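You operate a simulated robot arm through the tools that you are given. There is no shell and no other tool. Be economical: measure what you need, move in short steps, check, and stop when the job is done.

Carry out the task below with a simulated robot arm. There is one attempt and no reset: what you move stays moved.

JOB
Measure the biscuit, set the length dial and comb the biscuit square.
Fine: dial on the measured length; centre lane; draw the slider and the comb back.

The check looks at the end state, three seconds after you hand in, the way a careful person would. Anything else that was tipped, shoved, dropped, spilled or broken makes it a failure.

ROBOT AND FRAMES
A 7-joint arm with a two-finger parallel gripper, fixed in place. Base frame: the origin is at the foot of the arm, x ahead of it, y to its left, z up. Units: m, rad, N and s.
Its first joint turns from -1.152 to 1.152 rad. Payload 1.57 kg.
The TCP is the grasp point between the finger pads, 0.03 m short of the fingertips. In the tool frame z runs along the fingers and y along their closing line. The gripper opens to 0.11 m. The fingers are 0.024 m wide and 0.012 m thick; the gripper's body (0.048 by 0.112 m) begins 0.078 m behind the TCP.
Orientation is that of the tool frame in the base frame, as a unit quaternion [w, x, y, z]. With the fingers straight down and closing along the base's y, the tool's x points along the base's -x, its y along +y and its z along -z.

CONTROLS
- The arm moves only by the tool play_rows. Its argument "plan" is a list of rows, each an object of numbers (a shift or turn left out is 0, a gripper value left out holds the last): "jaw": the opening in per cent of the stroke, from 0 (shut) to 100 (fully open); "tx", "ty", "tz": the shift along the tool's x, y, z in units of 40 mm (1.0 is 40 mm); "rx", "ry", "rz": the turn, a rotation vector about the tool's x, y, z in units of 8 degrees (1.0 is 8 degrees). In form: [{"jaw": .., "tx": .., "ty": .., "tz": .., "rx": .., "ry": .., "rz": ..}, ...]. A call has 1 to 10 rows; each row shifts and turns the commanded pose from where the row before left it, along the tool's axes as they then stand. A call with a number of a shift or a turn outside -1 to 1 is refused whole. A row lasts 0.2 s, in which the tool goes at most 0.05 m and 0.15 rad; a call with a longer step from one row to the next is refused whole, and so is a gripper value outside its range. Where a pose cannot be reached the arm comes as near as it can. A force on the tool above 70 N (or 10 N above the force at the start of the call, whichever is more), or a blocked arm, ends the call early, and 0.2 s more pass. The fingers move at their own pace (about 0.108 m/s each) and stop on an object; they squeeze with about 34 N. The grip force told is the motor's: it shows also when the fingers shut on nothing. Time passes only in rows, and 0.2 s behind the last, so rows that do not move let the fingers close. It gives the time, the measured TCP pose, the force on the tool (base axes), the opening and the grip force at its end, in the units of the frame above (readings bear some noise), and new pictures: "pictures" is both (left out), scene, wrist or none.
- Cameras (640 x 400 px; columns grow to the right, rows downward): "scene" is fixed at [0.1707, -0.4084, 1.3867]; the picture's right is [0.65, -0.76, 0.00], its down [-0.55, -0.47, -0.69] and it looks along [0.52, 0.45, -0.72] (base axes); focal length 256 px, centre (320, 200). "wrist" rides on the gripper at [-0.036, 0, -0.08] in the tool frame; the picture's right is [0.00, -1.00, 0.00], its down [0.97, 0.00, -0.24] and it looks along [0.24, 0.00, 0.97] (tool axes); focal length 218 px, centre (320, 200).
- probe_pixels(camera, pixels): for up to 12 pixels [column, row] of the newest picture of that camera ("zoom" is the newest enlarged one), the place [x, y, z] in the base frame of the surface seen there, good to about 0.002 m. The clock stands still meanwhile.
- close_up(camera, box): a new picture of the part [left, top, right, bottom] of that camera's present view, enlarged. The clock stands still meanwhile.
- sign_off(): hands the job in; it is judged then, once.

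Work in short steps. Measure before you move; look again where a grasp or a placing could have gone wrong, and mend it. You have 80 turns and 120 pictures in all, those below and enlarged ones among them. Open the gripper and draw the arm clear of the work before you hand the job in, unless the task says otherwise; then end with one line.

The tools are called after "Request:" as a command line: name --argument value ..., lists and objects as JSON in quotes. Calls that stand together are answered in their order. play_rows: Moves the arm, as the interface text tells. Its arguments: {"type":"object","properties":{"plan":{"type":"array","items":{"type":"object","properties":{"jaw":{"type":"number"},"tx":{"type":"number"},"ty":{"type":"number"},"tz":{"type":"number"},"rx":{"type":"number"},"ry":{"type":"number"},"rz":{"type":"number"}}}},"pictures":{"type":"string","enum":["both","scene","wrist","none"]}},"required":["plan"]} The other tools are called the same way: probe_pixels (camera, pixels) gives the place of the surface under pixels of a picture; close_up (camera, box) takes an enlarged picture of a part of a camera's view; sign_off () hands the job in.

At the start:

```text
t: 0.0
position: [0.3802, 0.1157, 1.1585]
tool_rot: [0.0, 0.0, 1.0, 0.0]
ft_force: [0.5, 0.3, 0.0]
gripper_width: 0.11
gripper_force: 0.1
```

scene: 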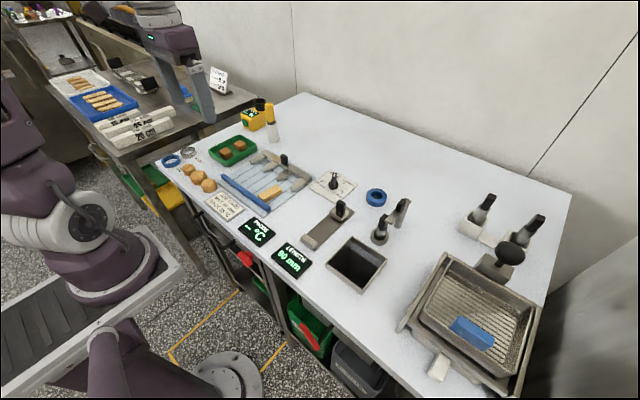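
wrist: 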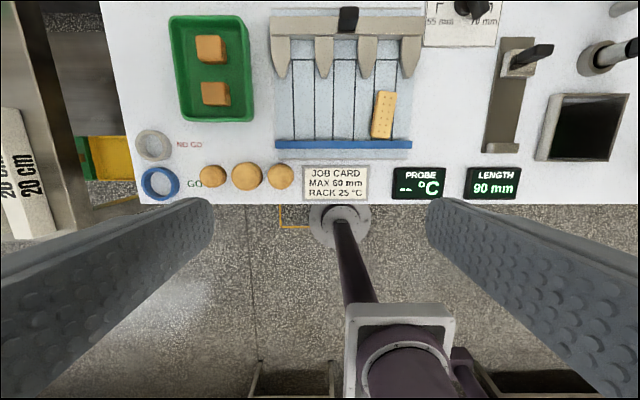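

The wrist picture shows the comb board with the biscuit around (383,115), the length display at (493,183), a slider at (520,60) and a dial at the top (470,10). I take enlarged views to understand the parts.

Request:
close_up --camera "scene" --box '[200, 140, 420, 280]'

Request:
close_up --camera "wrist" --box '[250, 0, 640, 210]'

```text
2.86 times, centred on (310, 210) of scene
```

zoom: 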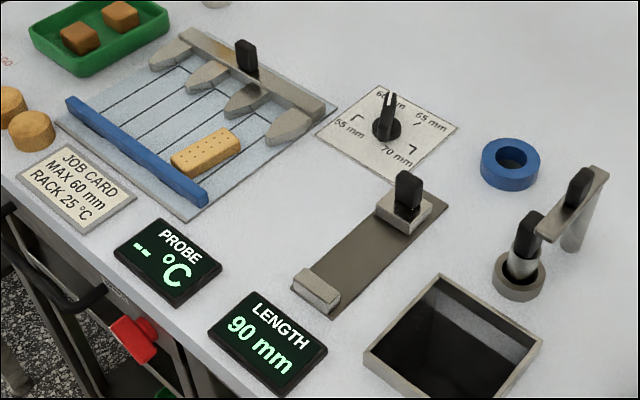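

```text
1.64 times, centred on (445, 105) of wrist
```

zoom: 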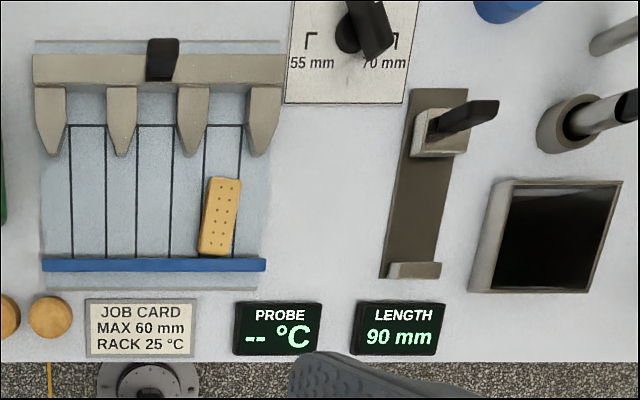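

I probe the key parts: the zoomed picture is of the wrist camera.

Request:
probe_pixels --camera "zoom" --pixels '[[219, 218], [226, 180], [212, 252], [162, 60], [153, 265], [154, 190], [122, 100], [193, 100], [440, 130], [470, 115], [415, 270], [375, 25]]'

Request:
probe_pixels --camera "scene" --pixels '[[333, 183], [341, 206], [285, 158], [270, 193], [310, 240]]'

```text
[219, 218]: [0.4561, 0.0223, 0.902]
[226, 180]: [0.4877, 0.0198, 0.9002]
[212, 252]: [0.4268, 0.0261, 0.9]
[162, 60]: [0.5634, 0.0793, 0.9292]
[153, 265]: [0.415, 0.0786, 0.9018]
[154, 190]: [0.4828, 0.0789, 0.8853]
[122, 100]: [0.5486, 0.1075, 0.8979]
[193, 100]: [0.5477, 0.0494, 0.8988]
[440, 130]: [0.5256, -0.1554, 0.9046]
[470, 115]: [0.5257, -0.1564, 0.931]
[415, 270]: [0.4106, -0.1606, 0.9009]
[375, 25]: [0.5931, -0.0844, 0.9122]
```

```text
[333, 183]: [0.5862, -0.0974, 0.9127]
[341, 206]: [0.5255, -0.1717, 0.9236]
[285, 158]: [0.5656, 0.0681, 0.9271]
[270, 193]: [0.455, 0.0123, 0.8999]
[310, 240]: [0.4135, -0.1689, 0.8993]
```

The surface is really near z≈0.885 by both cameras, biscuit at about (0.456,0.022). I go down partway to look at it closely.

Request:
play_rows --plan '[{"tx": -0.33, "ty": -0.54, "tz": 0.75}, {"tx": -0.33, "ty": -0.54, "tz": 0.75}, {"tx": -0.33, "ty": -0.54, "tz": 0.75}, {}]' --pictures "wrist"

```text
t: 1.0
position: [0.4207, 0.0497, 1.0685]
tool_rot: [0.0, 0.001, 1.0, 0.001]
ft_force: [-0.1, 0.3, -0.5]
gripper_width: 0.1102
gripper_force: 0.1
```

wrist: 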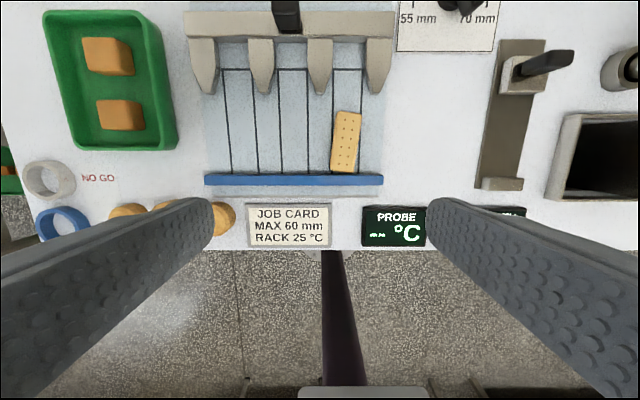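

Request:
close_up --camera "wrist" --box '[180, 0, 500, 200]'

Request:
close_up --camera "scene" --box '[215, 145, 315, 215]'

Request:
close_up --camera "scene" --box '[295, 160, 375, 210]'

```text
2.00 times, centred on (340, 100) of wrist
```

zoom: 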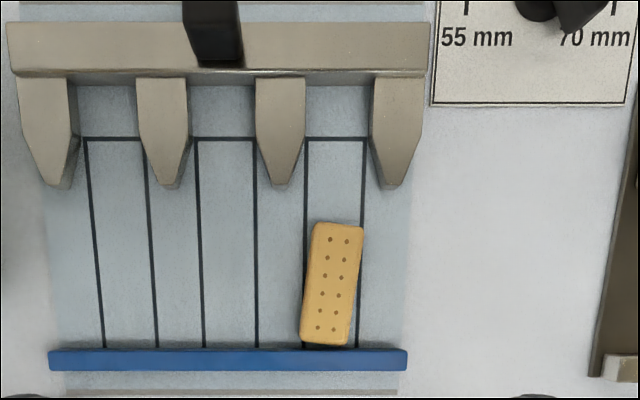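

```text
5.71 times, centred on (265, 180) of scene
```

zoom: 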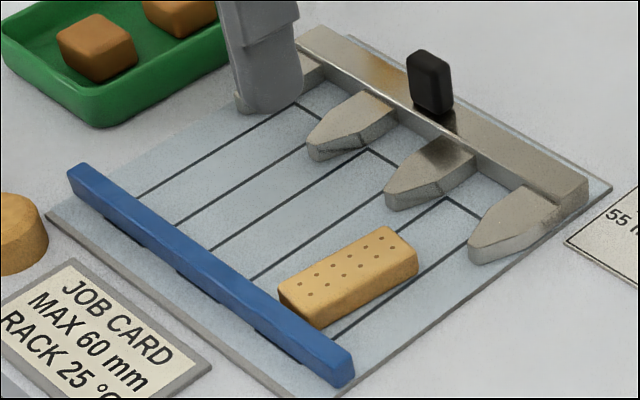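

```text
8.00 times, centred on (335, 185) of scene
```

zoom: 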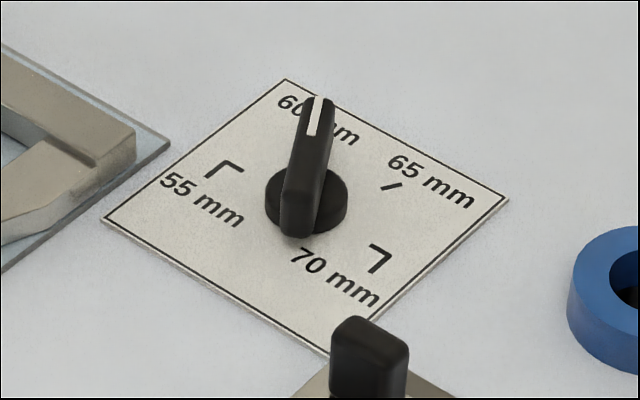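

I probe the biscuit's corners, centre-lane lines, and the gauge parts from the wrist picture.

Request:
probe_pixels --camera "wrist" --pixels '[[339, 115], [359, 117], [351, 169], [333, 168], [281, 140], [304, 140], [281, 68], [285, 30], [510, 150], [490, 183], [520, 78], [550, 60]]'

Request:
probe_pixels --camera "zoom" --pixels '[[318, 105], [297, 215], [320, 150], [305, 185], [340, 215], [388, 187], [385, 250], [215, 165], [370, 335], [480, 250], [300, 100], [270, 205]]'

```text
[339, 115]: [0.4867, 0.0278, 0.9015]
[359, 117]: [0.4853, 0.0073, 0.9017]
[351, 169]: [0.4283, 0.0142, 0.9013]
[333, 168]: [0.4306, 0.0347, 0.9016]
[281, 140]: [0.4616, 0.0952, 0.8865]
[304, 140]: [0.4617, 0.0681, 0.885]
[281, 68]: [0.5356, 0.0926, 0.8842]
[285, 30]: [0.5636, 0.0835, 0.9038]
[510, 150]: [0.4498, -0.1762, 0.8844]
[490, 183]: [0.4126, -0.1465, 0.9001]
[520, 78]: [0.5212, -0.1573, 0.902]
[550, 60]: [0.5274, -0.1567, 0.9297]
```

```text
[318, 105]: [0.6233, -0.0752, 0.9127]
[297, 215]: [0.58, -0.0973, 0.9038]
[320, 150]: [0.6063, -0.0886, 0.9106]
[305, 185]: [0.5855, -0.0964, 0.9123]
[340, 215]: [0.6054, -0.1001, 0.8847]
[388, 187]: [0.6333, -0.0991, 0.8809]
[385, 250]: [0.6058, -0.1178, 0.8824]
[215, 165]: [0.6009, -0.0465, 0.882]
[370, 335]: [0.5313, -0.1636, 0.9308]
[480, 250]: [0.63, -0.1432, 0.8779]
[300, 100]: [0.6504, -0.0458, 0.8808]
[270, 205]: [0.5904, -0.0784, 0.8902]
```

Biscuit: centre ≈(0.4577,0.0211), axis turned −7°, length ~0.063 m. I move above it, turn the tool, and narrow the jaw.

Request:
play_rows --plan '[{"tx": -0.46, "ty": -0.36, "tz": 0.6, "jaw": 50}, {"tx": -0.465, "ty": -0.355, "tz": 0.6}, {"rz": 0.88}, {}, {}]' --pictures "both"

```text
t: 2.2
position: [0.4553, 0.0223, 1.0219]
tool_rot: [0.0, 0.062, 0.998, 0.001]
ft_force: [0.0, -0.2, -0.5]
gripper_width: 0.055
gripper_force: 0.0
```

scene: 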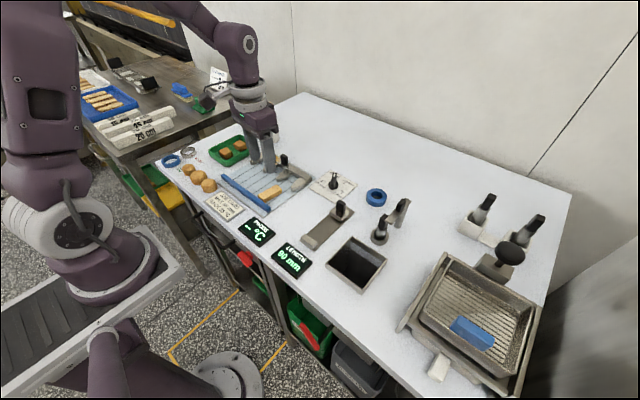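
wrist: 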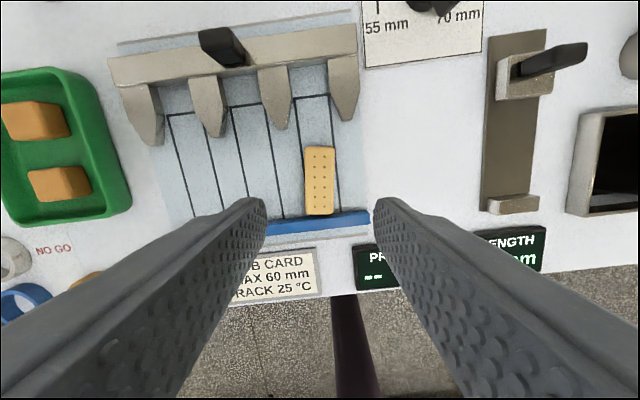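

The biscuit is upright and centred at column 320. I descend to TCP z≈0.919 and grip.

Request:
play_rows --plan '[{"tz": 0.85}, {"tz": 0.85}, {"tz": 0.85}, {}]' --pictures "wrist"

```text
t: 3.2
position: [0.4543, 0.0219, 0.9191]
tool_rot: [-0.001, 0.061, 0.998, 0.0]
ft_force: [0.4, -0.8, 0.2]
gripper_width: 0.055
gripper_force: 0.0
```

wrist: 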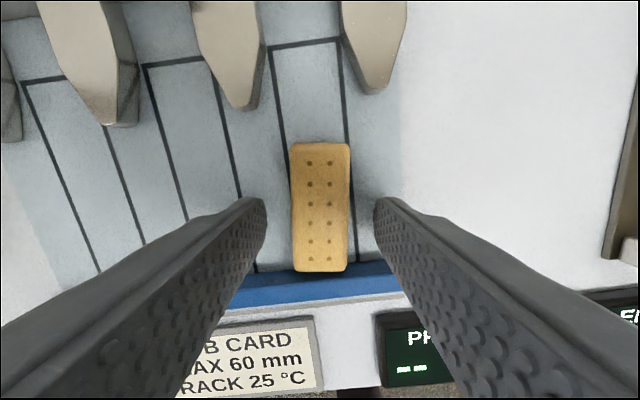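

Fingers straddle the biscuit evenly. Close, then lift 60 mm.

Request:
play_rows --plan '[{"jaw": 15}, {}, {}, {"tz": -0.5}, {"tz": -1}]' --pictures "wrist"

```text
t: 4.4
position: [0.4538, 0.0227, 0.9788]
tool_rot: [0.0, 0.061, 0.998, 0.0]
ft_force: [0.6, 0.8, -0.1]
gripper_width: 0.0268
gripper_force: 14.1
```

wrist: 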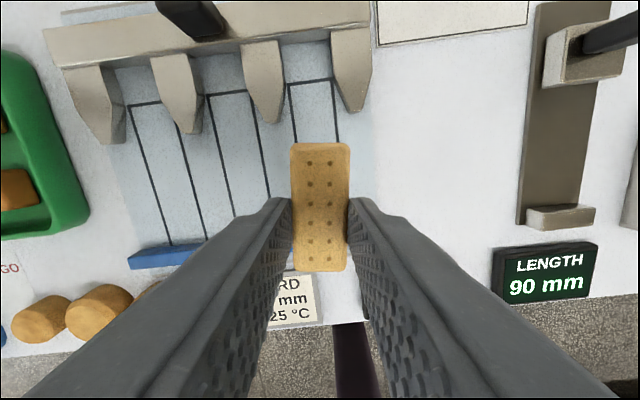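

Biscuit held, width 26.8 mm. I look at the gauge closely to find its axis direction.

Request:
close_up --camera "scene" --box '[290, 185, 370, 260]'

```text
5.33 times, centred on (330, 222) of scene
```

zoom: 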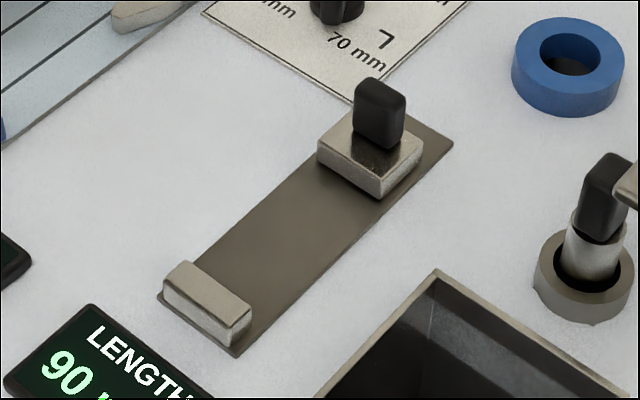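

Request:
probe_pixels --camera "zoom" --pixels '[[238, 345], [440, 145], [166, 284], [245, 210], [183, 265], [242, 308], [325, 145], [378, 185], [415, 150], [352, 115], [380, 80], [345, 240]]'

Request:
probe_pixels --camera "zoom" --pixels '[[366, 84], [383, 97], [402, 93], [386, 80], [375, 135], [395, 140], [205, 300], [340, 170], [208, 262], [250, 297], [320, 160], [370, 190]]'

```text
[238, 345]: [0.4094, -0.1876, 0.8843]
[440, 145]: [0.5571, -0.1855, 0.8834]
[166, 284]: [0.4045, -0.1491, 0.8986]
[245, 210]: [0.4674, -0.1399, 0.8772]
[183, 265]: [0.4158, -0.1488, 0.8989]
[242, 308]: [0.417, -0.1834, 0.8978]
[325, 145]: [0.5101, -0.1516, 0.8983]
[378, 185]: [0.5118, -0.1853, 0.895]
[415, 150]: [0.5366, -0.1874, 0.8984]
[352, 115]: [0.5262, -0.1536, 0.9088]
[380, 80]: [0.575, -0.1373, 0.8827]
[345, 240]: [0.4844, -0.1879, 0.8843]
```

```text
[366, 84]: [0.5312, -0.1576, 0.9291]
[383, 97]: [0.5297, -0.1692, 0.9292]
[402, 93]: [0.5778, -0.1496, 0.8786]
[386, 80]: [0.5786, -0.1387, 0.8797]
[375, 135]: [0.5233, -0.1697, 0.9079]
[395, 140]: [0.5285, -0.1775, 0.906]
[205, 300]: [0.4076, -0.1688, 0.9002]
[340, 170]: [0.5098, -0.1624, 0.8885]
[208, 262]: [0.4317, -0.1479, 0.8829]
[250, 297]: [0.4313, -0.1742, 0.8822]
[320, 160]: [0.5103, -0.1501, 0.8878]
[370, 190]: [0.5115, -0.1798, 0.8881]
```

Gauge runs along x: fixed face x≈0.420, slider face x≈0.510, centre y≈−0.1675. I turn the tool back square and carry the biscuit over the gauge.

Request:
play_rows --plan '[{"rz": -0.88}, {"ty": -0.95}, {"ty": -0.95}, {"ty": -0.95}, {"ty": -0.95}, {"ty": -0.95}, {}, {}]' --pictures "both"

```text
t: 6.2
position: [0.4582, -0.1696, 0.977]
tool_rot: [0.0, 0.0, 1.0, -0.001]
ft_force: [0.1, 0.4, -0.3]
gripper_width: 0.0266
gripper_force: 13.5
```

scene: 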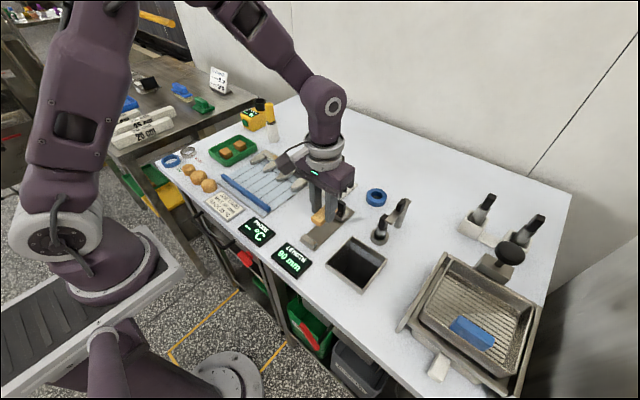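
wrist: 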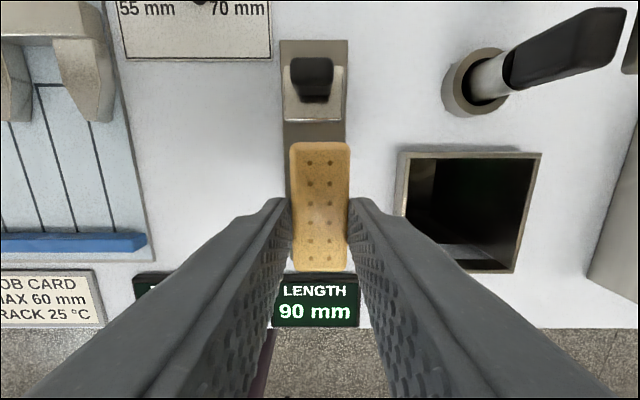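

Well lined up; plate centre at column 314 vs biscuit 320, so I nudge +y 3 mm, −x 3 mm and lower to the plate.

Request:
play_rows --plan '[{"tx": 0.07, "ty": 0.08}, {"tz": 0.7}, {"tz": 0.5}, {"tz": 0.2}, {}]' --pictures "wrist"

```text
t: 7.4
position: [0.4532, -0.1654, 0.9203]
tool_rot: [0.0, 0.0, 1.0, 0.0]
ft_force: [0.9, 0.0, -0.6]
gripper_width: 0.0269
gripper_force: 14.0
```

wrist: 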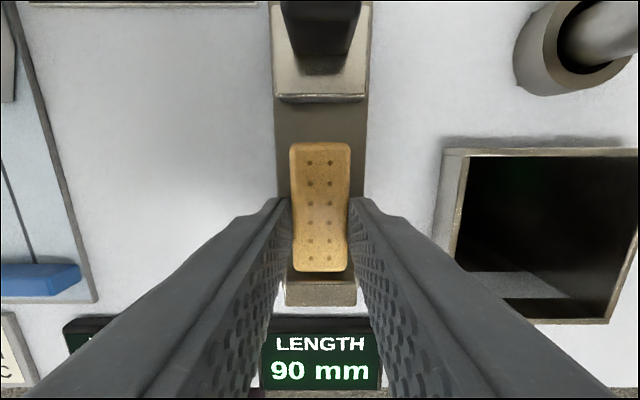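

Biscuit sits between the jaws just off the plate. Release and lift.

Request:
play_rows --plan '[{"tz": 0.025}, {"jaw": 50}, {}, {"tz": -0.7}, {"tz": -0.8}, {}]' --pictures "wrist"

```text
t: 8.8
position: [0.4526, -0.163, 0.9815]
tool_rot: [0.001, 0.0, 1.0, 0.0]
ft_force: [-0.2, 0.0, -0.7]
gripper_width: 0.0549
gripper_force: 0.0
```

wrist: 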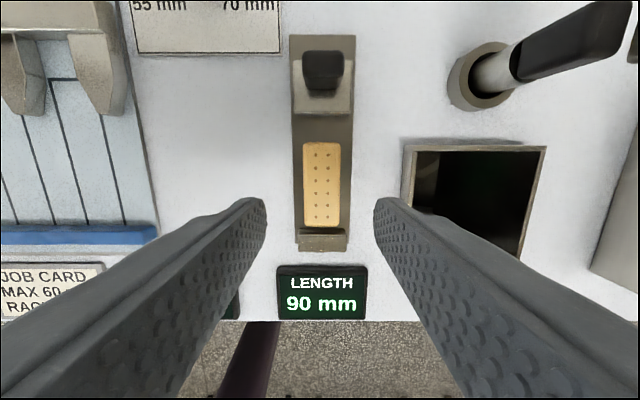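

Biscuit lies straight against the gauge. Next I go over the slider handle (~(0.530,−0.166), top z 0.929).

Request:
play_rows --plan '[{"tx": -0.95, "ty": -0.03}, {"tx": -0.95, "ty": -0.03}, {}, {}]' --pictures "both"

```text
t: 9.8
position: [0.5312, -0.1673, 0.98]
tool_rot: [0.0, -0.001, 1.0, 0.0]
ft_force: [0.1, 0.4, 0.0]
gripper_width: 0.0548
gripper_force: 0.0
```

scene: 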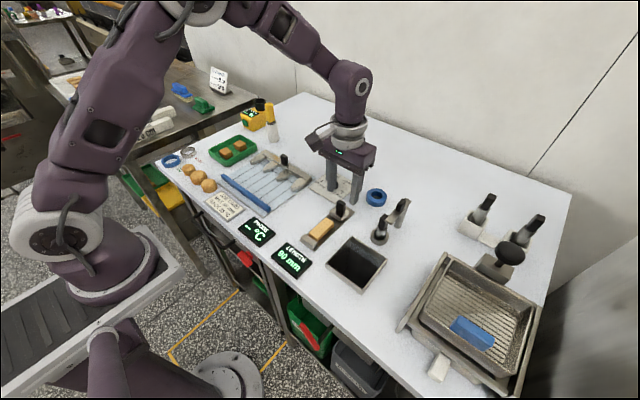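
wrist: 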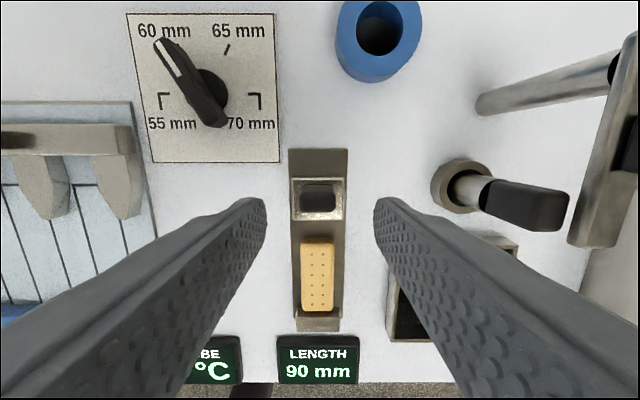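

The dial is clearly visible now, pointing at 60 mm. I probe the slider handle and the dial.

Request:
probe_pixels --camera "wrist" --pixels '[[308, 187], [331, 187], [319, 196], [319, 205], [296, 214], [158, 45], [190, 84], [215, 122], [165, 100], [228, 48], [262, 95], [490, 200]]'

Request:
close_up --camera "wrist" --box '[100, 0, 300, 125]'

```text
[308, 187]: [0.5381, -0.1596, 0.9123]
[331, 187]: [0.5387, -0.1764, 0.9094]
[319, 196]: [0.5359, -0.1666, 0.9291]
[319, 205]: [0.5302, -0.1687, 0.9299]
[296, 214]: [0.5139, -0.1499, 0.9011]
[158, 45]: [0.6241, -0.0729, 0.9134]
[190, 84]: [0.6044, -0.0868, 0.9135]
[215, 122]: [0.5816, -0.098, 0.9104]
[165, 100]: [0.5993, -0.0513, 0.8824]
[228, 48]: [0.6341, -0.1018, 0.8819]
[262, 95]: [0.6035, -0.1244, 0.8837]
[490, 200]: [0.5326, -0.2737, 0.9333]
```

```text
3.20 times, centred on (200, 62) of wrist
```

zoom: 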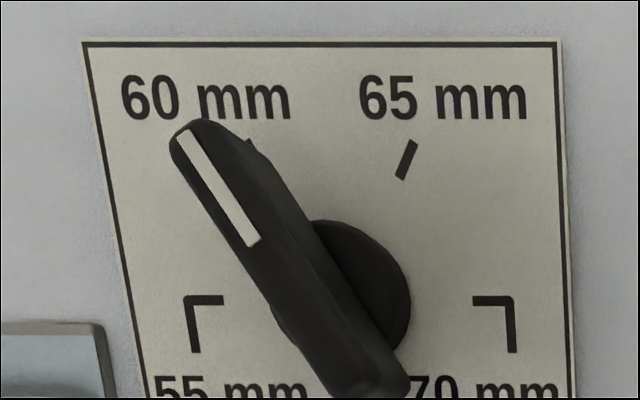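

Handle centre ≈(0.533,−0.168). Lower to TCP z≈0.943 and close on it.

Request:
play_rows --plan '[{"tz": 0.5, "tx": -0.03}, {"tz": 0.43}, {}, {"jaw": 5}, {}, {}]' --pictures "wrist"

```text
t: 11.2
position: [0.5301, -0.1662, 0.9432]
tool_rot: [0.0, 0.0, 1.0, 0.0]
ft_force: [-0.5, 16.6, 0.8]
gripper_width: 0.0235
gripper_force: 35.6
```

wrist: 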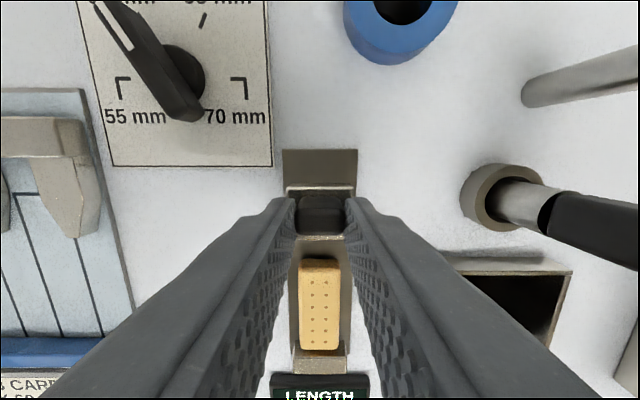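

Gripped with a 16 N sideways load; I relieve it with a small +y shift and draw the slider 18 mm toward −x.

Request:
play_rows --plan '[{"ty": 0.025}, {"tx": 0.15}, {"tx": 0.15}, {"tx": 0.15}, {}]' --pictures "both"

```text
t: 12.4
position: [0.5114, -0.1652, 0.9429]
tool_rot: [0.001, 0.0, 1.0, 0.0]
ft_force: [0.7, 20.0, -8.0]
gripper_width: 0.0237
gripper_force: 35.7
```

scene: 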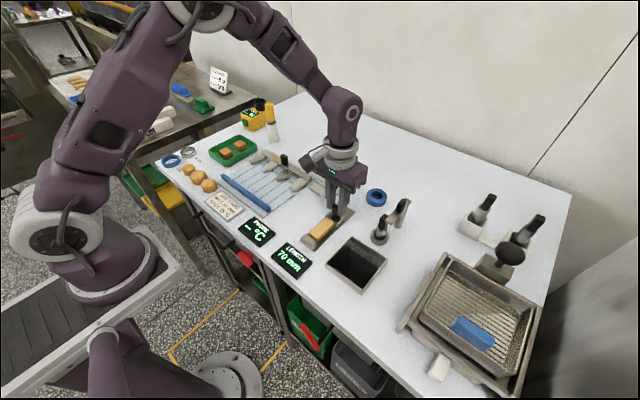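
wrist: 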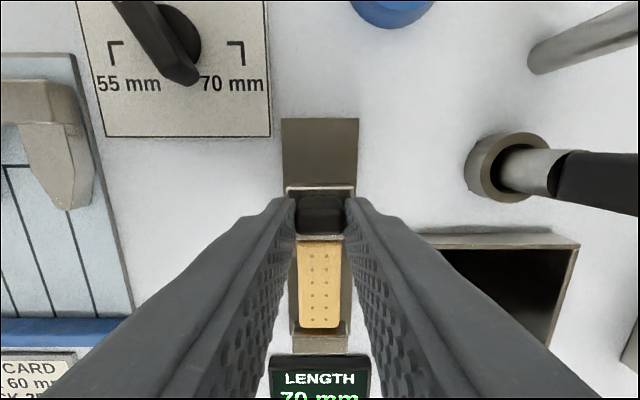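

Display reads 70 mm and contact hasn't happened. I undo the sideways load the other way and go on in 2 mm steps.

Request:
play_rows --plan '[{"ty": -0.06}, {"tx": 0.05}, {}]' --pictures "wrist"

Request:
close_up --camera "scene" --box '[260, 200, 360, 280]'

```text
t: 13.2
position: [0.5105, -0.1648, 0.9435]
tool_rot: [-0.001, 0.0, 1.0, 0.003]
ft_force: [-0.1, 34.7, -8.7]
gripper_width: 0.0235
gripper_force: 35.5
```

wrist: 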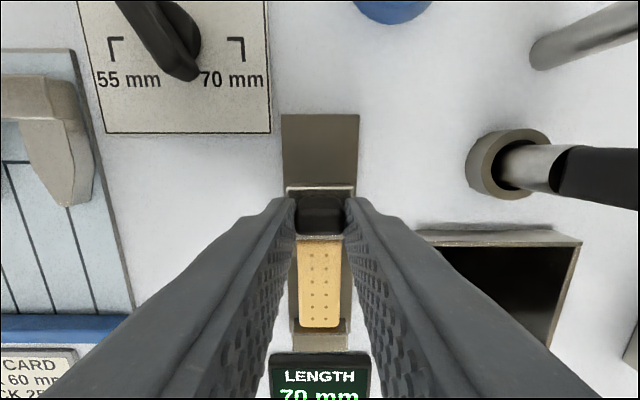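

```text
5.00 times, centred on (310, 240) of scene
```

zoom: 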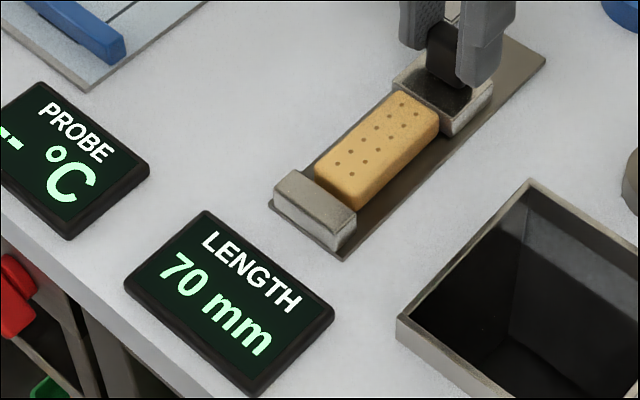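

Sideways load rose to 35 N, so the +y direction relieves it; I shift +5 mm and go on 4 mm.

Request:
play_rows --plan '[{"ty": 0.07}, {"ty": 0.06}, {"tx": 0.05}, {"tx": 0.05}, {}]' --pictures "none"

Request:
close_up --camera "scene" --box '[260, 200, 360, 280]'

```text
t: 14.4
position: [0.5071, -0.165, 0.945]
tool_rot: [0.001, 0.0, 1.0, -0.002]
ft_force: [-0.2, -10.2, -7.7]
gripper_width: 0.0236
gripper_force: 35.9
```

```text
5.00 times, centred on (310, 240) of scene
```

zoom: 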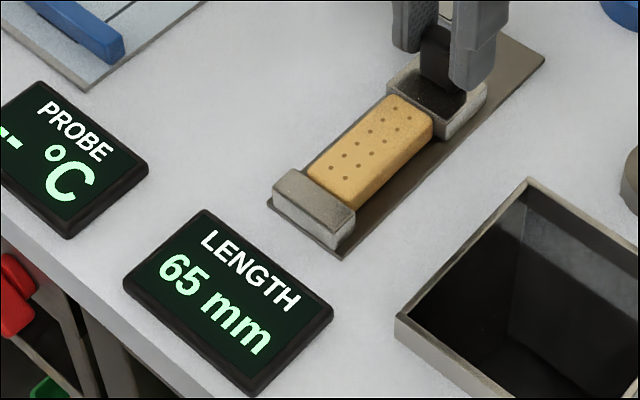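

Display 65 mm (in steps of 5). I go on by 1 mm steps until contact force shows.

Request:
play_rows --plan '[{"tx": 0.025, "ty": -0.03}, {"tx": 0.025}, {}]' --pictures "none"

Request:
close_up --camera "scene" --box '[270, 200, 350, 275]'

```text
t: 15.2
position: [0.5044, -0.1649, 0.943]
tool_rot: [0.002, 0.0, 1.0, -0.001]
ft_force: [8.9, -11.3, -1.1]
gripper_width: 0.0236
gripper_force: 35.4
```

```text
5.33 times, centred on (310, 238) of scene
```

zoom: 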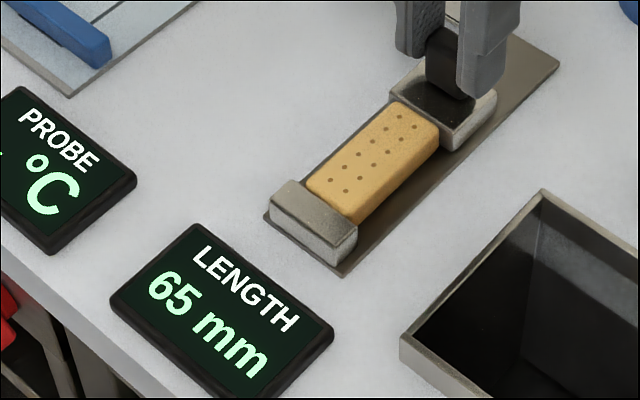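

x force rose to 9 N: contact. One more 1 mm step to confirm.

Request:
play_rows --plan '[{"tx": 0.025}, {}]' --pictures "none"

Request:
close_up --camera "scene" --box '[270, 200, 350, 275]'

```text
t: 15.8
position: [0.5048, -0.1646, 0.9439]
tool_rot: [0.001, 0.0, 1.0, 0.0]
ft_force: [18.8, -13.3, -4.9]
gripper_width: 0.0237
gripper_force: 36.1
```

```text
5.33 times, centred on (310, 238) of scene
```

zoom: 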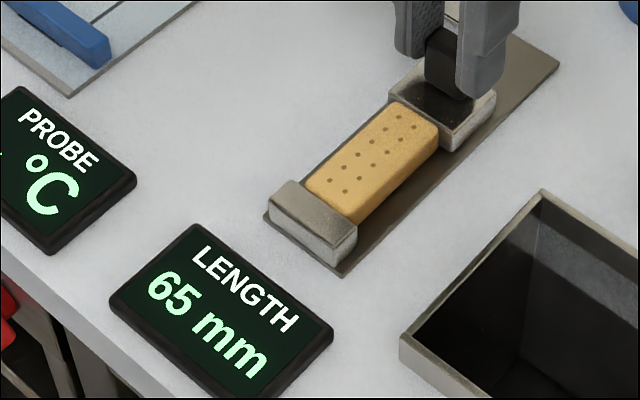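

Firm contact (19 N) and display 65 mm: length is 65. I draw the slider back to its start, and check the display.

Request:
play_rows --plan '[{"tx": -0.1, "ty": -0.03}, {"tx": -0.2, "ty": 0.0}, {"tx": -0.2}, {"tx": -0.19}, {}]' --pictures "scene"

Request:
close_up --camera "scene" --box '[260, 190, 360, 275]'

```text
t: 17.0
position: [0.53, -0.1647, 0.9442]
tool_rot: [0.0, 0.0, 1.0, 0.0]
ft_force: [-1.8, -0.4, 14.8]
gripper_width: 0.0236
gripper_force: 35.9
```

scene: 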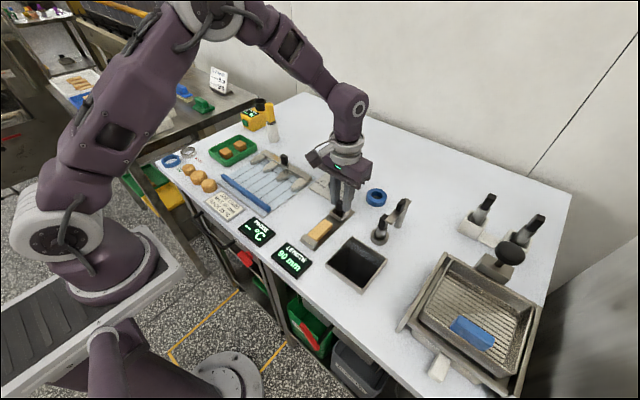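

```text
4.71 times, centred on (310, 232) of scene
```

zoom: 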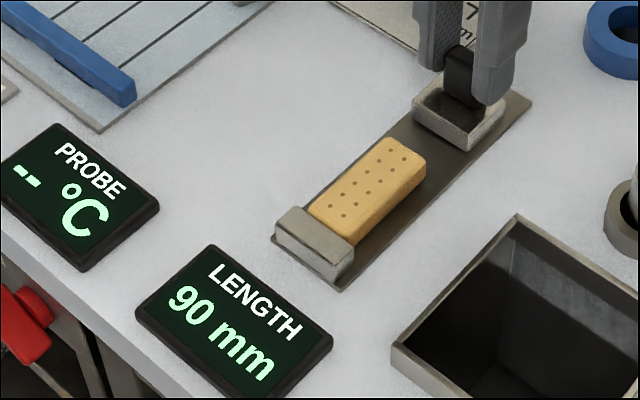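

Slider back, display 90. Release, lift, and move toward the dial for a view.

Request:
play_rows --plan '[{"jaw": 50}, {}, {"tz": -0.8}, {"tz": -0.7}, {"ty": 0.97, "tx": -0.4}, {"ty": 0.97, "tx": -0.4}, {"tx": -0.9}, {}, {}]' --pictures "wrist"

```text
t: 19.0
position: [0.5998, -0.0883, 1.0033]
tool_rot: [0.0, 0.0, 1.0, -0.001]
ft_force: [-0.4, 0.5, 0.1]
gripper_width: 0.0549
gripper_force: 0.1
```

wrist: 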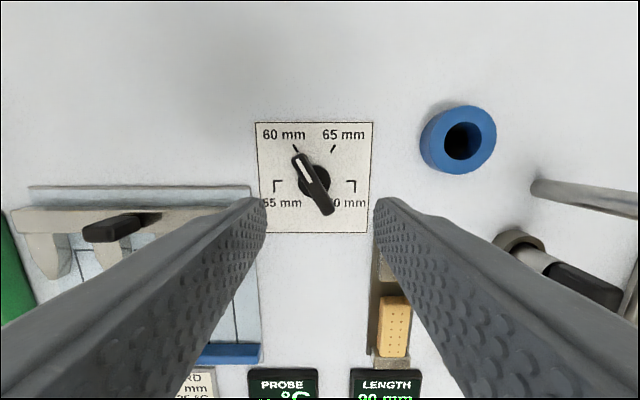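

Reach is fine. I zoom in on the dial.

Request:
close_up --camera "wrist" --box '[245, 115, 389, 235]'

```text
3.33 times, centred on (317, 175) of wrist
```

zoom: 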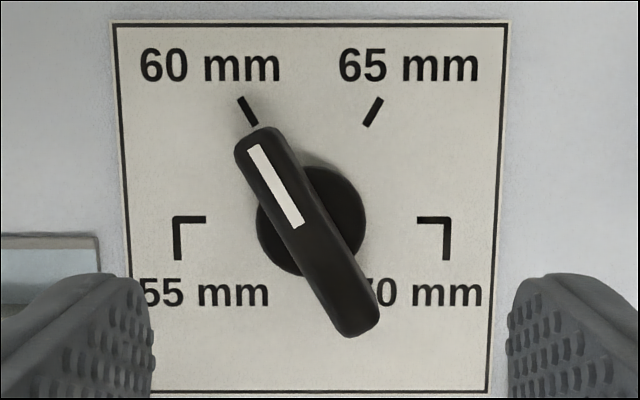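

Request:
probe_pixels --camera "zoom" --pixels '[[247, 112], [373, 112], [192, 220], [432, 220], [116, 26], [505, 26], [128, 395], [488, 390], [255, 145], [297, 222], [358, 318], [345, 200]]'

```text
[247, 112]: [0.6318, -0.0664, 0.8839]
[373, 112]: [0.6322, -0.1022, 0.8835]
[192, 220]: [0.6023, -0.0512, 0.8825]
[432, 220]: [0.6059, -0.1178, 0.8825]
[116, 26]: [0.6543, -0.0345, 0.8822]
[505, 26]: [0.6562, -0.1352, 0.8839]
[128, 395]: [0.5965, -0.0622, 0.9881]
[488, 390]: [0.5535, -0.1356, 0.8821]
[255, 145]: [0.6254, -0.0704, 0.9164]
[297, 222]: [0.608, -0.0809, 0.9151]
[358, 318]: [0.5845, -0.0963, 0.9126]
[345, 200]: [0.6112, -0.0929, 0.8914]
```

Dial pivot ≈(0.604,−0.085), bar at +30°, ticks at ±30° — so 65 needs a −60° turn. I align the tool with the bar and go down partway.

Request:
play_rows --plan '[{"tx": -0.1, "ty": 0.08}, {"rz": -0.94}, {"rz": -0.94}, {"rz": -0.94}, {"rz": -0.94}, {"tz": 0.8}, {}, {}]' --pictures "wrist"

```text
t: 20.8
position: [0.6021, -0.0846, 0.9721]
tool_rot: [0.0, -0.26, 0.966, 0.0]
ft_force: [0.6, 0.0, 0.1]
gripper_width: 0.0552
gripper_force: 0.0
```

wrist: 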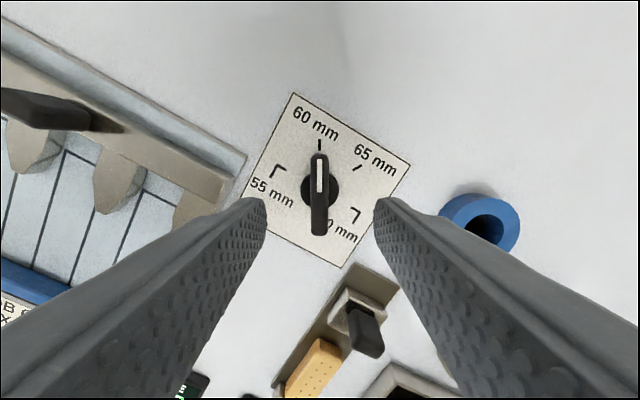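

Aligned (bar vertical at column 319). I narrow the jaw and descend to TCP z≈0.925.

Request:
play_rows --plan '[{"jaw": 35}, {"tz": 0.6}, {"tz": 0.57}, {}]' --pictures "wrist"

```text
t: 21.8
position: [0.6027, -0.085, 0.9243]
tool_rot: [0.0, -0.259, 0.966, 0.0]
ft_force: [-0.2, 0.2, 0.2]
gripper_width: 0.0382
gripper_force: 0.1
```

wrist: 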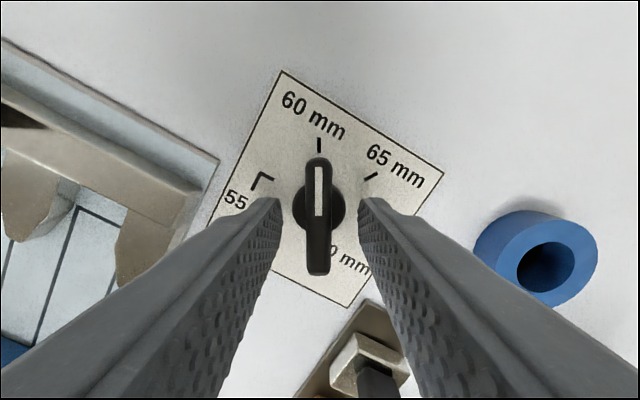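

Close on the bar and check forces.

Request:
play_rows --plan '[{"jaw": 0}, {}, {}]' --pictures "none"

```text
t: 22.6
position: [0.6028, -0.0845, 0.9237]
tool_rot: [-0.001, -0.26, 0.966, 0.001]
ft_force: [-3.4, 4.7, -1.5]
gripper_width: 0.0116
gripper_force: 29.2
```

Good grip on an 11.6 mm bar with little side load. I turn −60° about base z (+rz) with a first half and check.

Request:
play_rows --plan '[{"rz": 0.75}, {"rz": 0.75}, {"rz": 0.75}, {"rz": 0.75}, {"rz": 0.75}, {}]' --pictures "wrist"

```text
t: 24.0
position: [0.6024, -0.0825, 0.9246]
tool_rot: [0.0, 0.0, 1.0, 0.001]
ft_force: [-1.9, 17.0, -5.4]
gripper_width: 0.012
gripper_force: 29.2
```

wrist: 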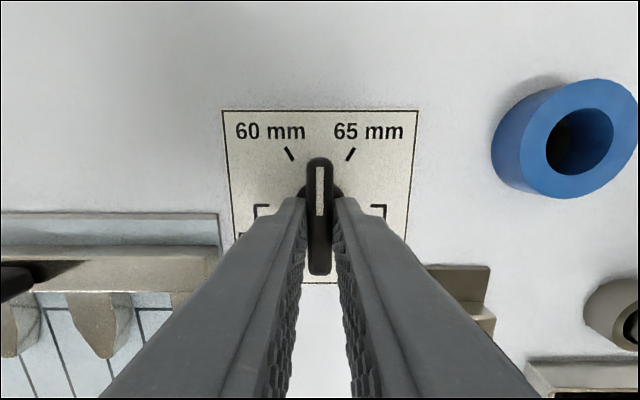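

Turning works; I ease the side load by +2 mm y and continue the other 30°.

Request:
play_rows --plan '[{"ty": 0.05}, {"rz": 0.75}, {"rz": 0.75}, {"rz": 0.75}, {"rz": 0.75}, {"rz": 0.75}, {}]' --pictures "wrist"

```text
t: 25.6
position: [0.6019, -0.0822, 0.9238]
tool_rot: [0.0, 0.259, 0.966, 0.001]
ft_force: [-4.8, 16.2, -2.4]
gripper_width: 0.0119
gripper_force: 29.7
```

wrist: 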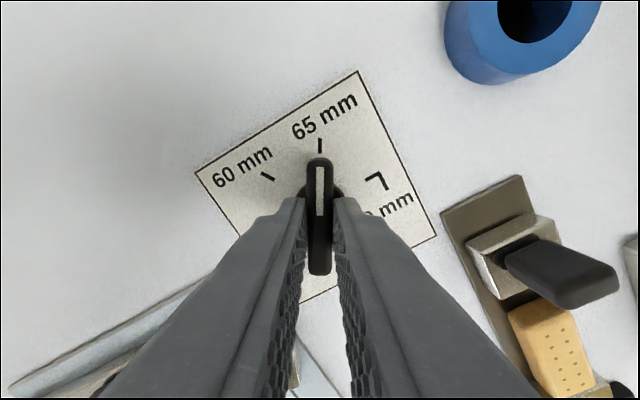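

Pointer is in line with the 65 tick (column 320). Release and lift straight up.

Request:
play_rows --plan '[{"jaw": 30}, {}, {"tz": -0.8}, {"tz": -0.8}, {}]' --pictures "wrist"

Request:
close_up --camera "wrist" --box '[220, 80, 420, 230]'

```text
t: 26.8
position: [0.6021, -0.0849, 0.9896]
tool_rot: [0.0, 0.258, 0.966, -0.001]
ft_force: [-0.7, 0.3, -0.3]
gripper_width: 0.033
gripper_force: 0.0
```

wrist: 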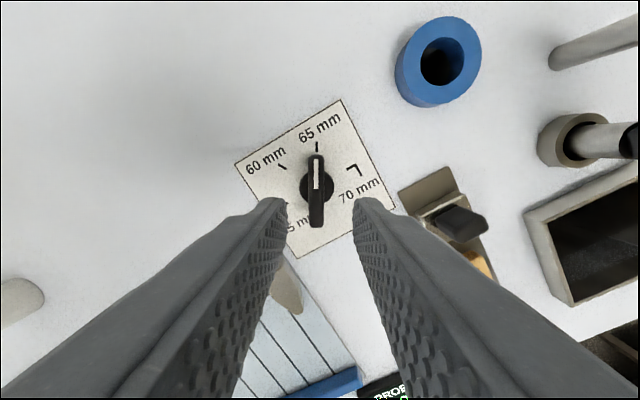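

```text
2.67 times, centred on (320, 155) of wrist
```

zoom: 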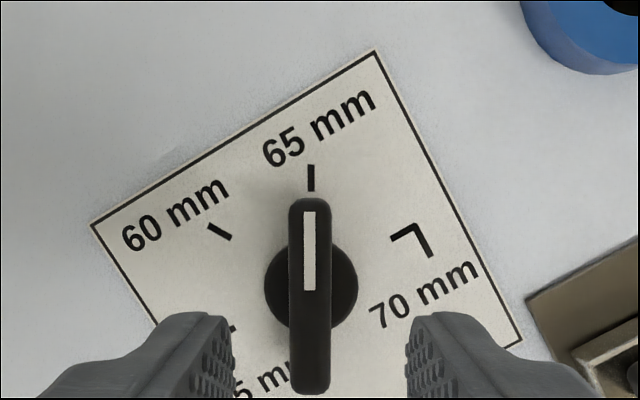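

Dial exactly on 65. I turn the tool back square and go over the biscuit in the gauge.

Request:
play_rows --plan '[{"rz": -0.94, "jaw": 50}, {"rz": -0.94}, {"rz": -0.94}, {"rz": -0.93}, {"tx": 0.93, "ty": -0.5}, {"tx": 0.93, "ty": -0.5}, {"tx": 0.93, "ty": -0.5}, {"tx": 0.93, "ty": -0.5}, {}, {}]' --pictures "wrist"

```text
t: 29.0
position: [0.451, -0.164, 0.9899]
tool_rot: [0.0, -0.001, 1.0, 0.0]
ft_force: [0.2, -0.1, -0.5]
gripper_width: 0.0548
gripper_force: 0.1
```

wrist: 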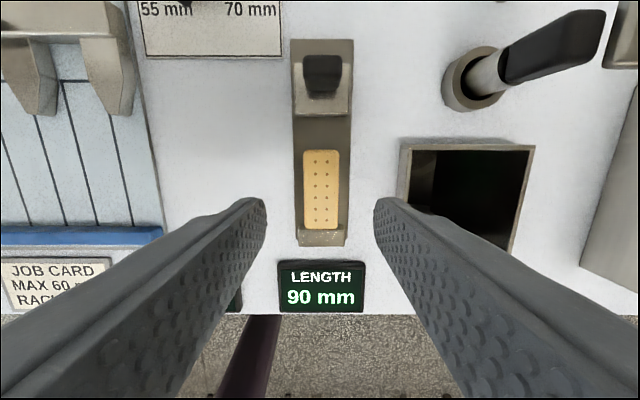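

Biscuit centred at column 321. Descend, grip and lift.

Request:
play_rows --plan '[{"tz": 0.9}, {"tz": 0.85}, {}, {"jaw": 15}, {}, {}, {"tz": -0.75}, {"tz": -0.75}, {}]' --pictures "wrist"

```text
t: 31.0
position: [0.4526, -0.1616, 0.9783]
tool_rot: [-0.001, -0.001, 1.0, 0.0]
ft_force: [-0.1, -0.6, 0.3]
gripper_width: 0.0269
gripper_force: 14.1
```

wrist: 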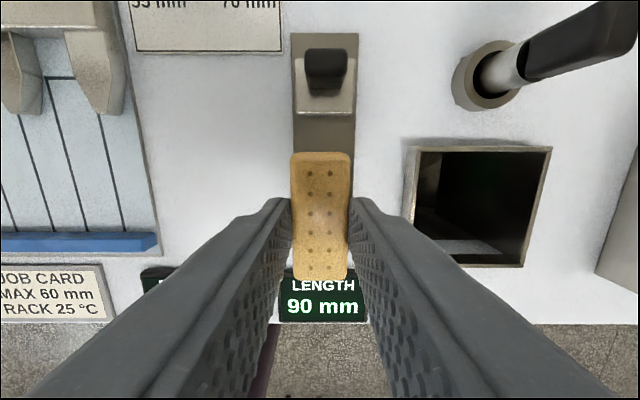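

Held. I carry it over to the centre lane (y≈0.080) at this height and look before lowering.

Request:
play_rows --plan '[{"ty": 0.86, "tx": -0.02}, {"ty": 0.86, "tx": -0.02}, {"ty": 0.86, "tx": -0.02}, {"ty": 0.86, "tx": -0.02}, {"ty": 0.86, "tx": -0.02}, {"ty": 0.86, "tx": -0.02}, {"ty": 0.86}, {}, {}]' --pictures "both"

```text
t: 33.0
position: [0.4591, 0.0779, 0.9784]
tool_rot: [0.0, 0.0, 1.0, 0.0]
ft_force: [-0.3, -0.4, -0.7]
gripper_width: 0.027
gripper_force: 14.0
```

scene: 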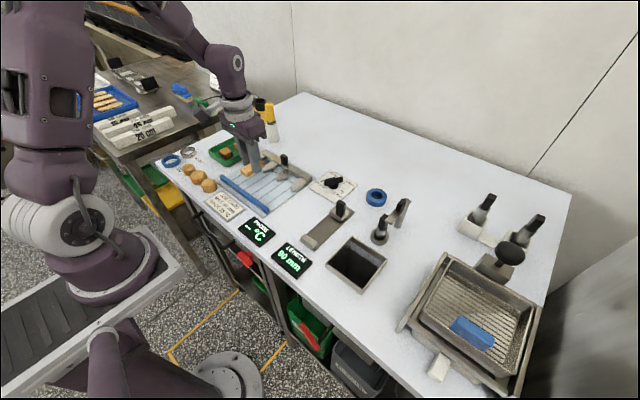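
wrist: 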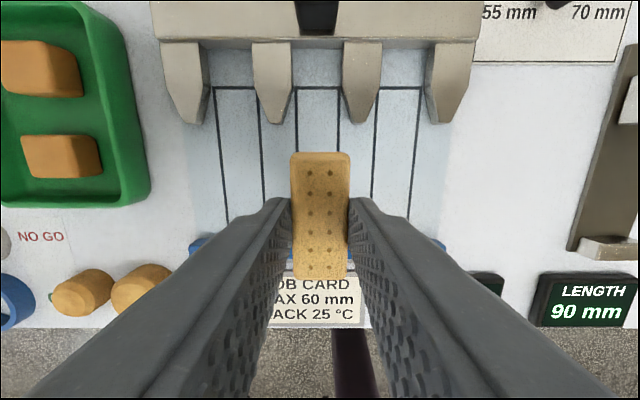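

Lane centre is at column 317 vs biscuit 320. I probe the blue bar's face and lane lines to refine.

Request:
probe_pixels --camera "wrist" --pixels '[[195, 241], [195, 235], [205, 250], [280, 130], [297, 100], [338, 100], [277, 70], [360, 70], [276, 118], [359, 118], [440, 244], [440, 240]]'

```text
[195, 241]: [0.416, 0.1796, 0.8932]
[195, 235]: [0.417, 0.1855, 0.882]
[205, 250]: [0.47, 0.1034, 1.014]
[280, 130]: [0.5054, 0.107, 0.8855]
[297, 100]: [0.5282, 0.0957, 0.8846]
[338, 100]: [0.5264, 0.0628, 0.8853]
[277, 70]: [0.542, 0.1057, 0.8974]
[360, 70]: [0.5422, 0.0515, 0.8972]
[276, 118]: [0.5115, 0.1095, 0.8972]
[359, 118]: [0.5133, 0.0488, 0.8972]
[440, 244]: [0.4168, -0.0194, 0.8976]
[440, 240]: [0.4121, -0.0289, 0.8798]
```

Lane centre y≈0.0793, bar face x≈0.4175. Shift −4 mm x, +1.6 mm y, and lower.

Request:
play_rows --plan '[{"tx": 0.1, "ty": 0.045}, {"tz": 0.8}, {"tz": 0.5}, {"tz": 0.17}, {}]' --pictures "wrist"

```text
t: 34.2
position: [0.4542, 0.0786, 0.92]
tool_rot: [0.0, -0.001, 1.0, 0.0]
ft_force: [0.0, 0.1, -0.4]
gripper_width: 0.0271
gripper_force: 13.7
```

wrist: 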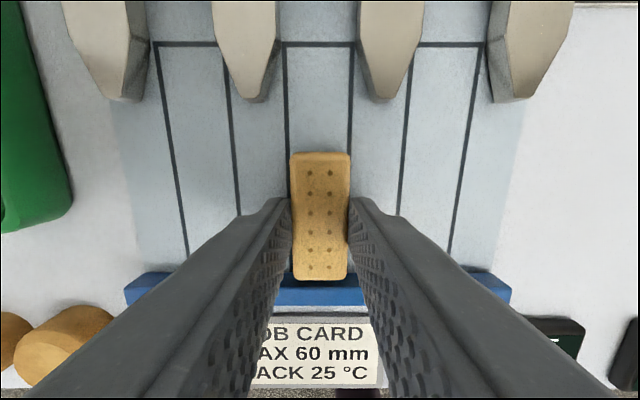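

Biscuit is centred between the lane lines and just short of the bar. Lower 1 mm, release, lift.

Request:
play_rows --plan '[{"tz": 0.02}, {"jaw": 50}, {}, {"tz": -0.7}, {"tz": -0.9}, {}]' --pictures "wrist"

```text
t: 35.6
position: [0.4551, 0.0807, 0.9835]
tool_rot: [0.001, -0.001, 1.0, 0.0]
ft_force: [-0.6, -0.4, -0.4]
gripper_width: 0.0549
gripper_force: 0.1
```

wrist: 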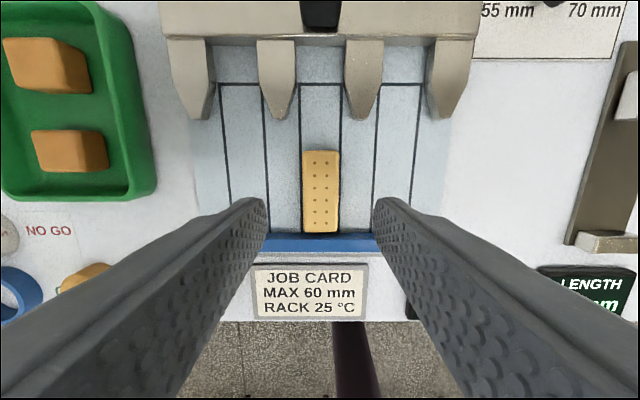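

Biscuit placed. Go over the comb handle (~(0.565,0.079)).

Request:
play_rows --plan '[{"tx": -0.92}, {"tx": -0.92}, {"tx": -0.92}, {}, {}]' --pictures "wrist"

Request:
probe_pixels --camera "wrist" --pixels '[[320, 195], [312, 195], [328, 195], [320, 205], [320, 185], [290, 200], [350, 200]]'

```text
t: 36.8
position: [0.5652, 0.0811, 0.9847]
tool_rot: [0.0, -0.001, 1.0, 0.0]
ft_force: [0.1, -0.2, 0.0]
gripper_width: 0.055
gripper_force: 0.0
```

wrist: 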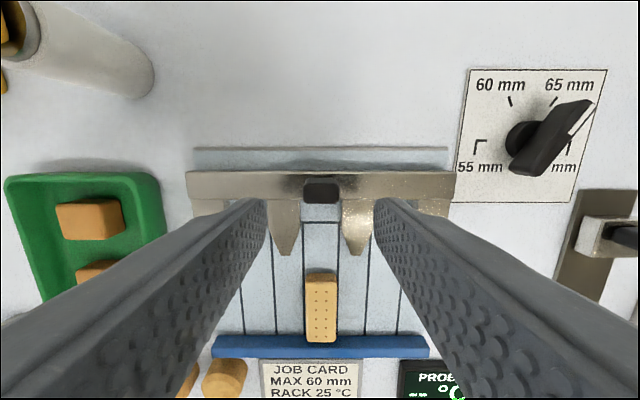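

```text
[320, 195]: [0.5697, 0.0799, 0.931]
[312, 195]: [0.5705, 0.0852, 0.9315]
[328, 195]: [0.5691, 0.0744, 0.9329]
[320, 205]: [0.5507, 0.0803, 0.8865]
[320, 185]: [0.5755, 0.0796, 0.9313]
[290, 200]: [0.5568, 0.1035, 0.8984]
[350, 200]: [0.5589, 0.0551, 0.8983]
```

Handle centre ≈(0.571,0.0795). Align, lower to z≈0.943 and grip.

Request:
play_rows --plan '[{"tx": -0.13, "ty": -0.03}, {"tz": 0.55}, {"tz": 0.49}, {}, {"jaw": 5}, {}, {}]' --pictures "wrist"

```text
t: 38.4
position: [0.5689, 0.0795, 0.9428]
tool_rot: [0.0, 0.0, 1.0, -0.001]
ft_force: [-0.8, 5.1, -5.5]
gripper_width: 0.0241
gripper_force: 35.8
```

wrist: 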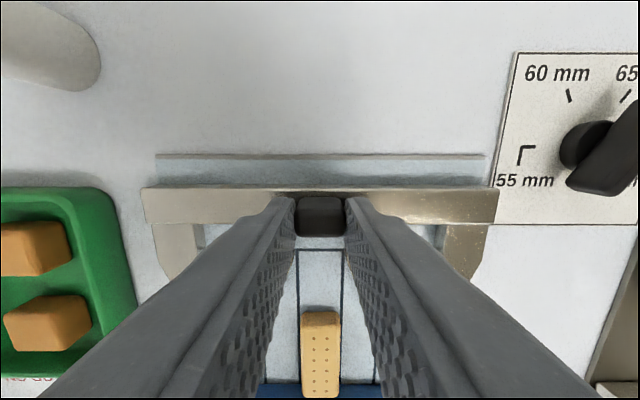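

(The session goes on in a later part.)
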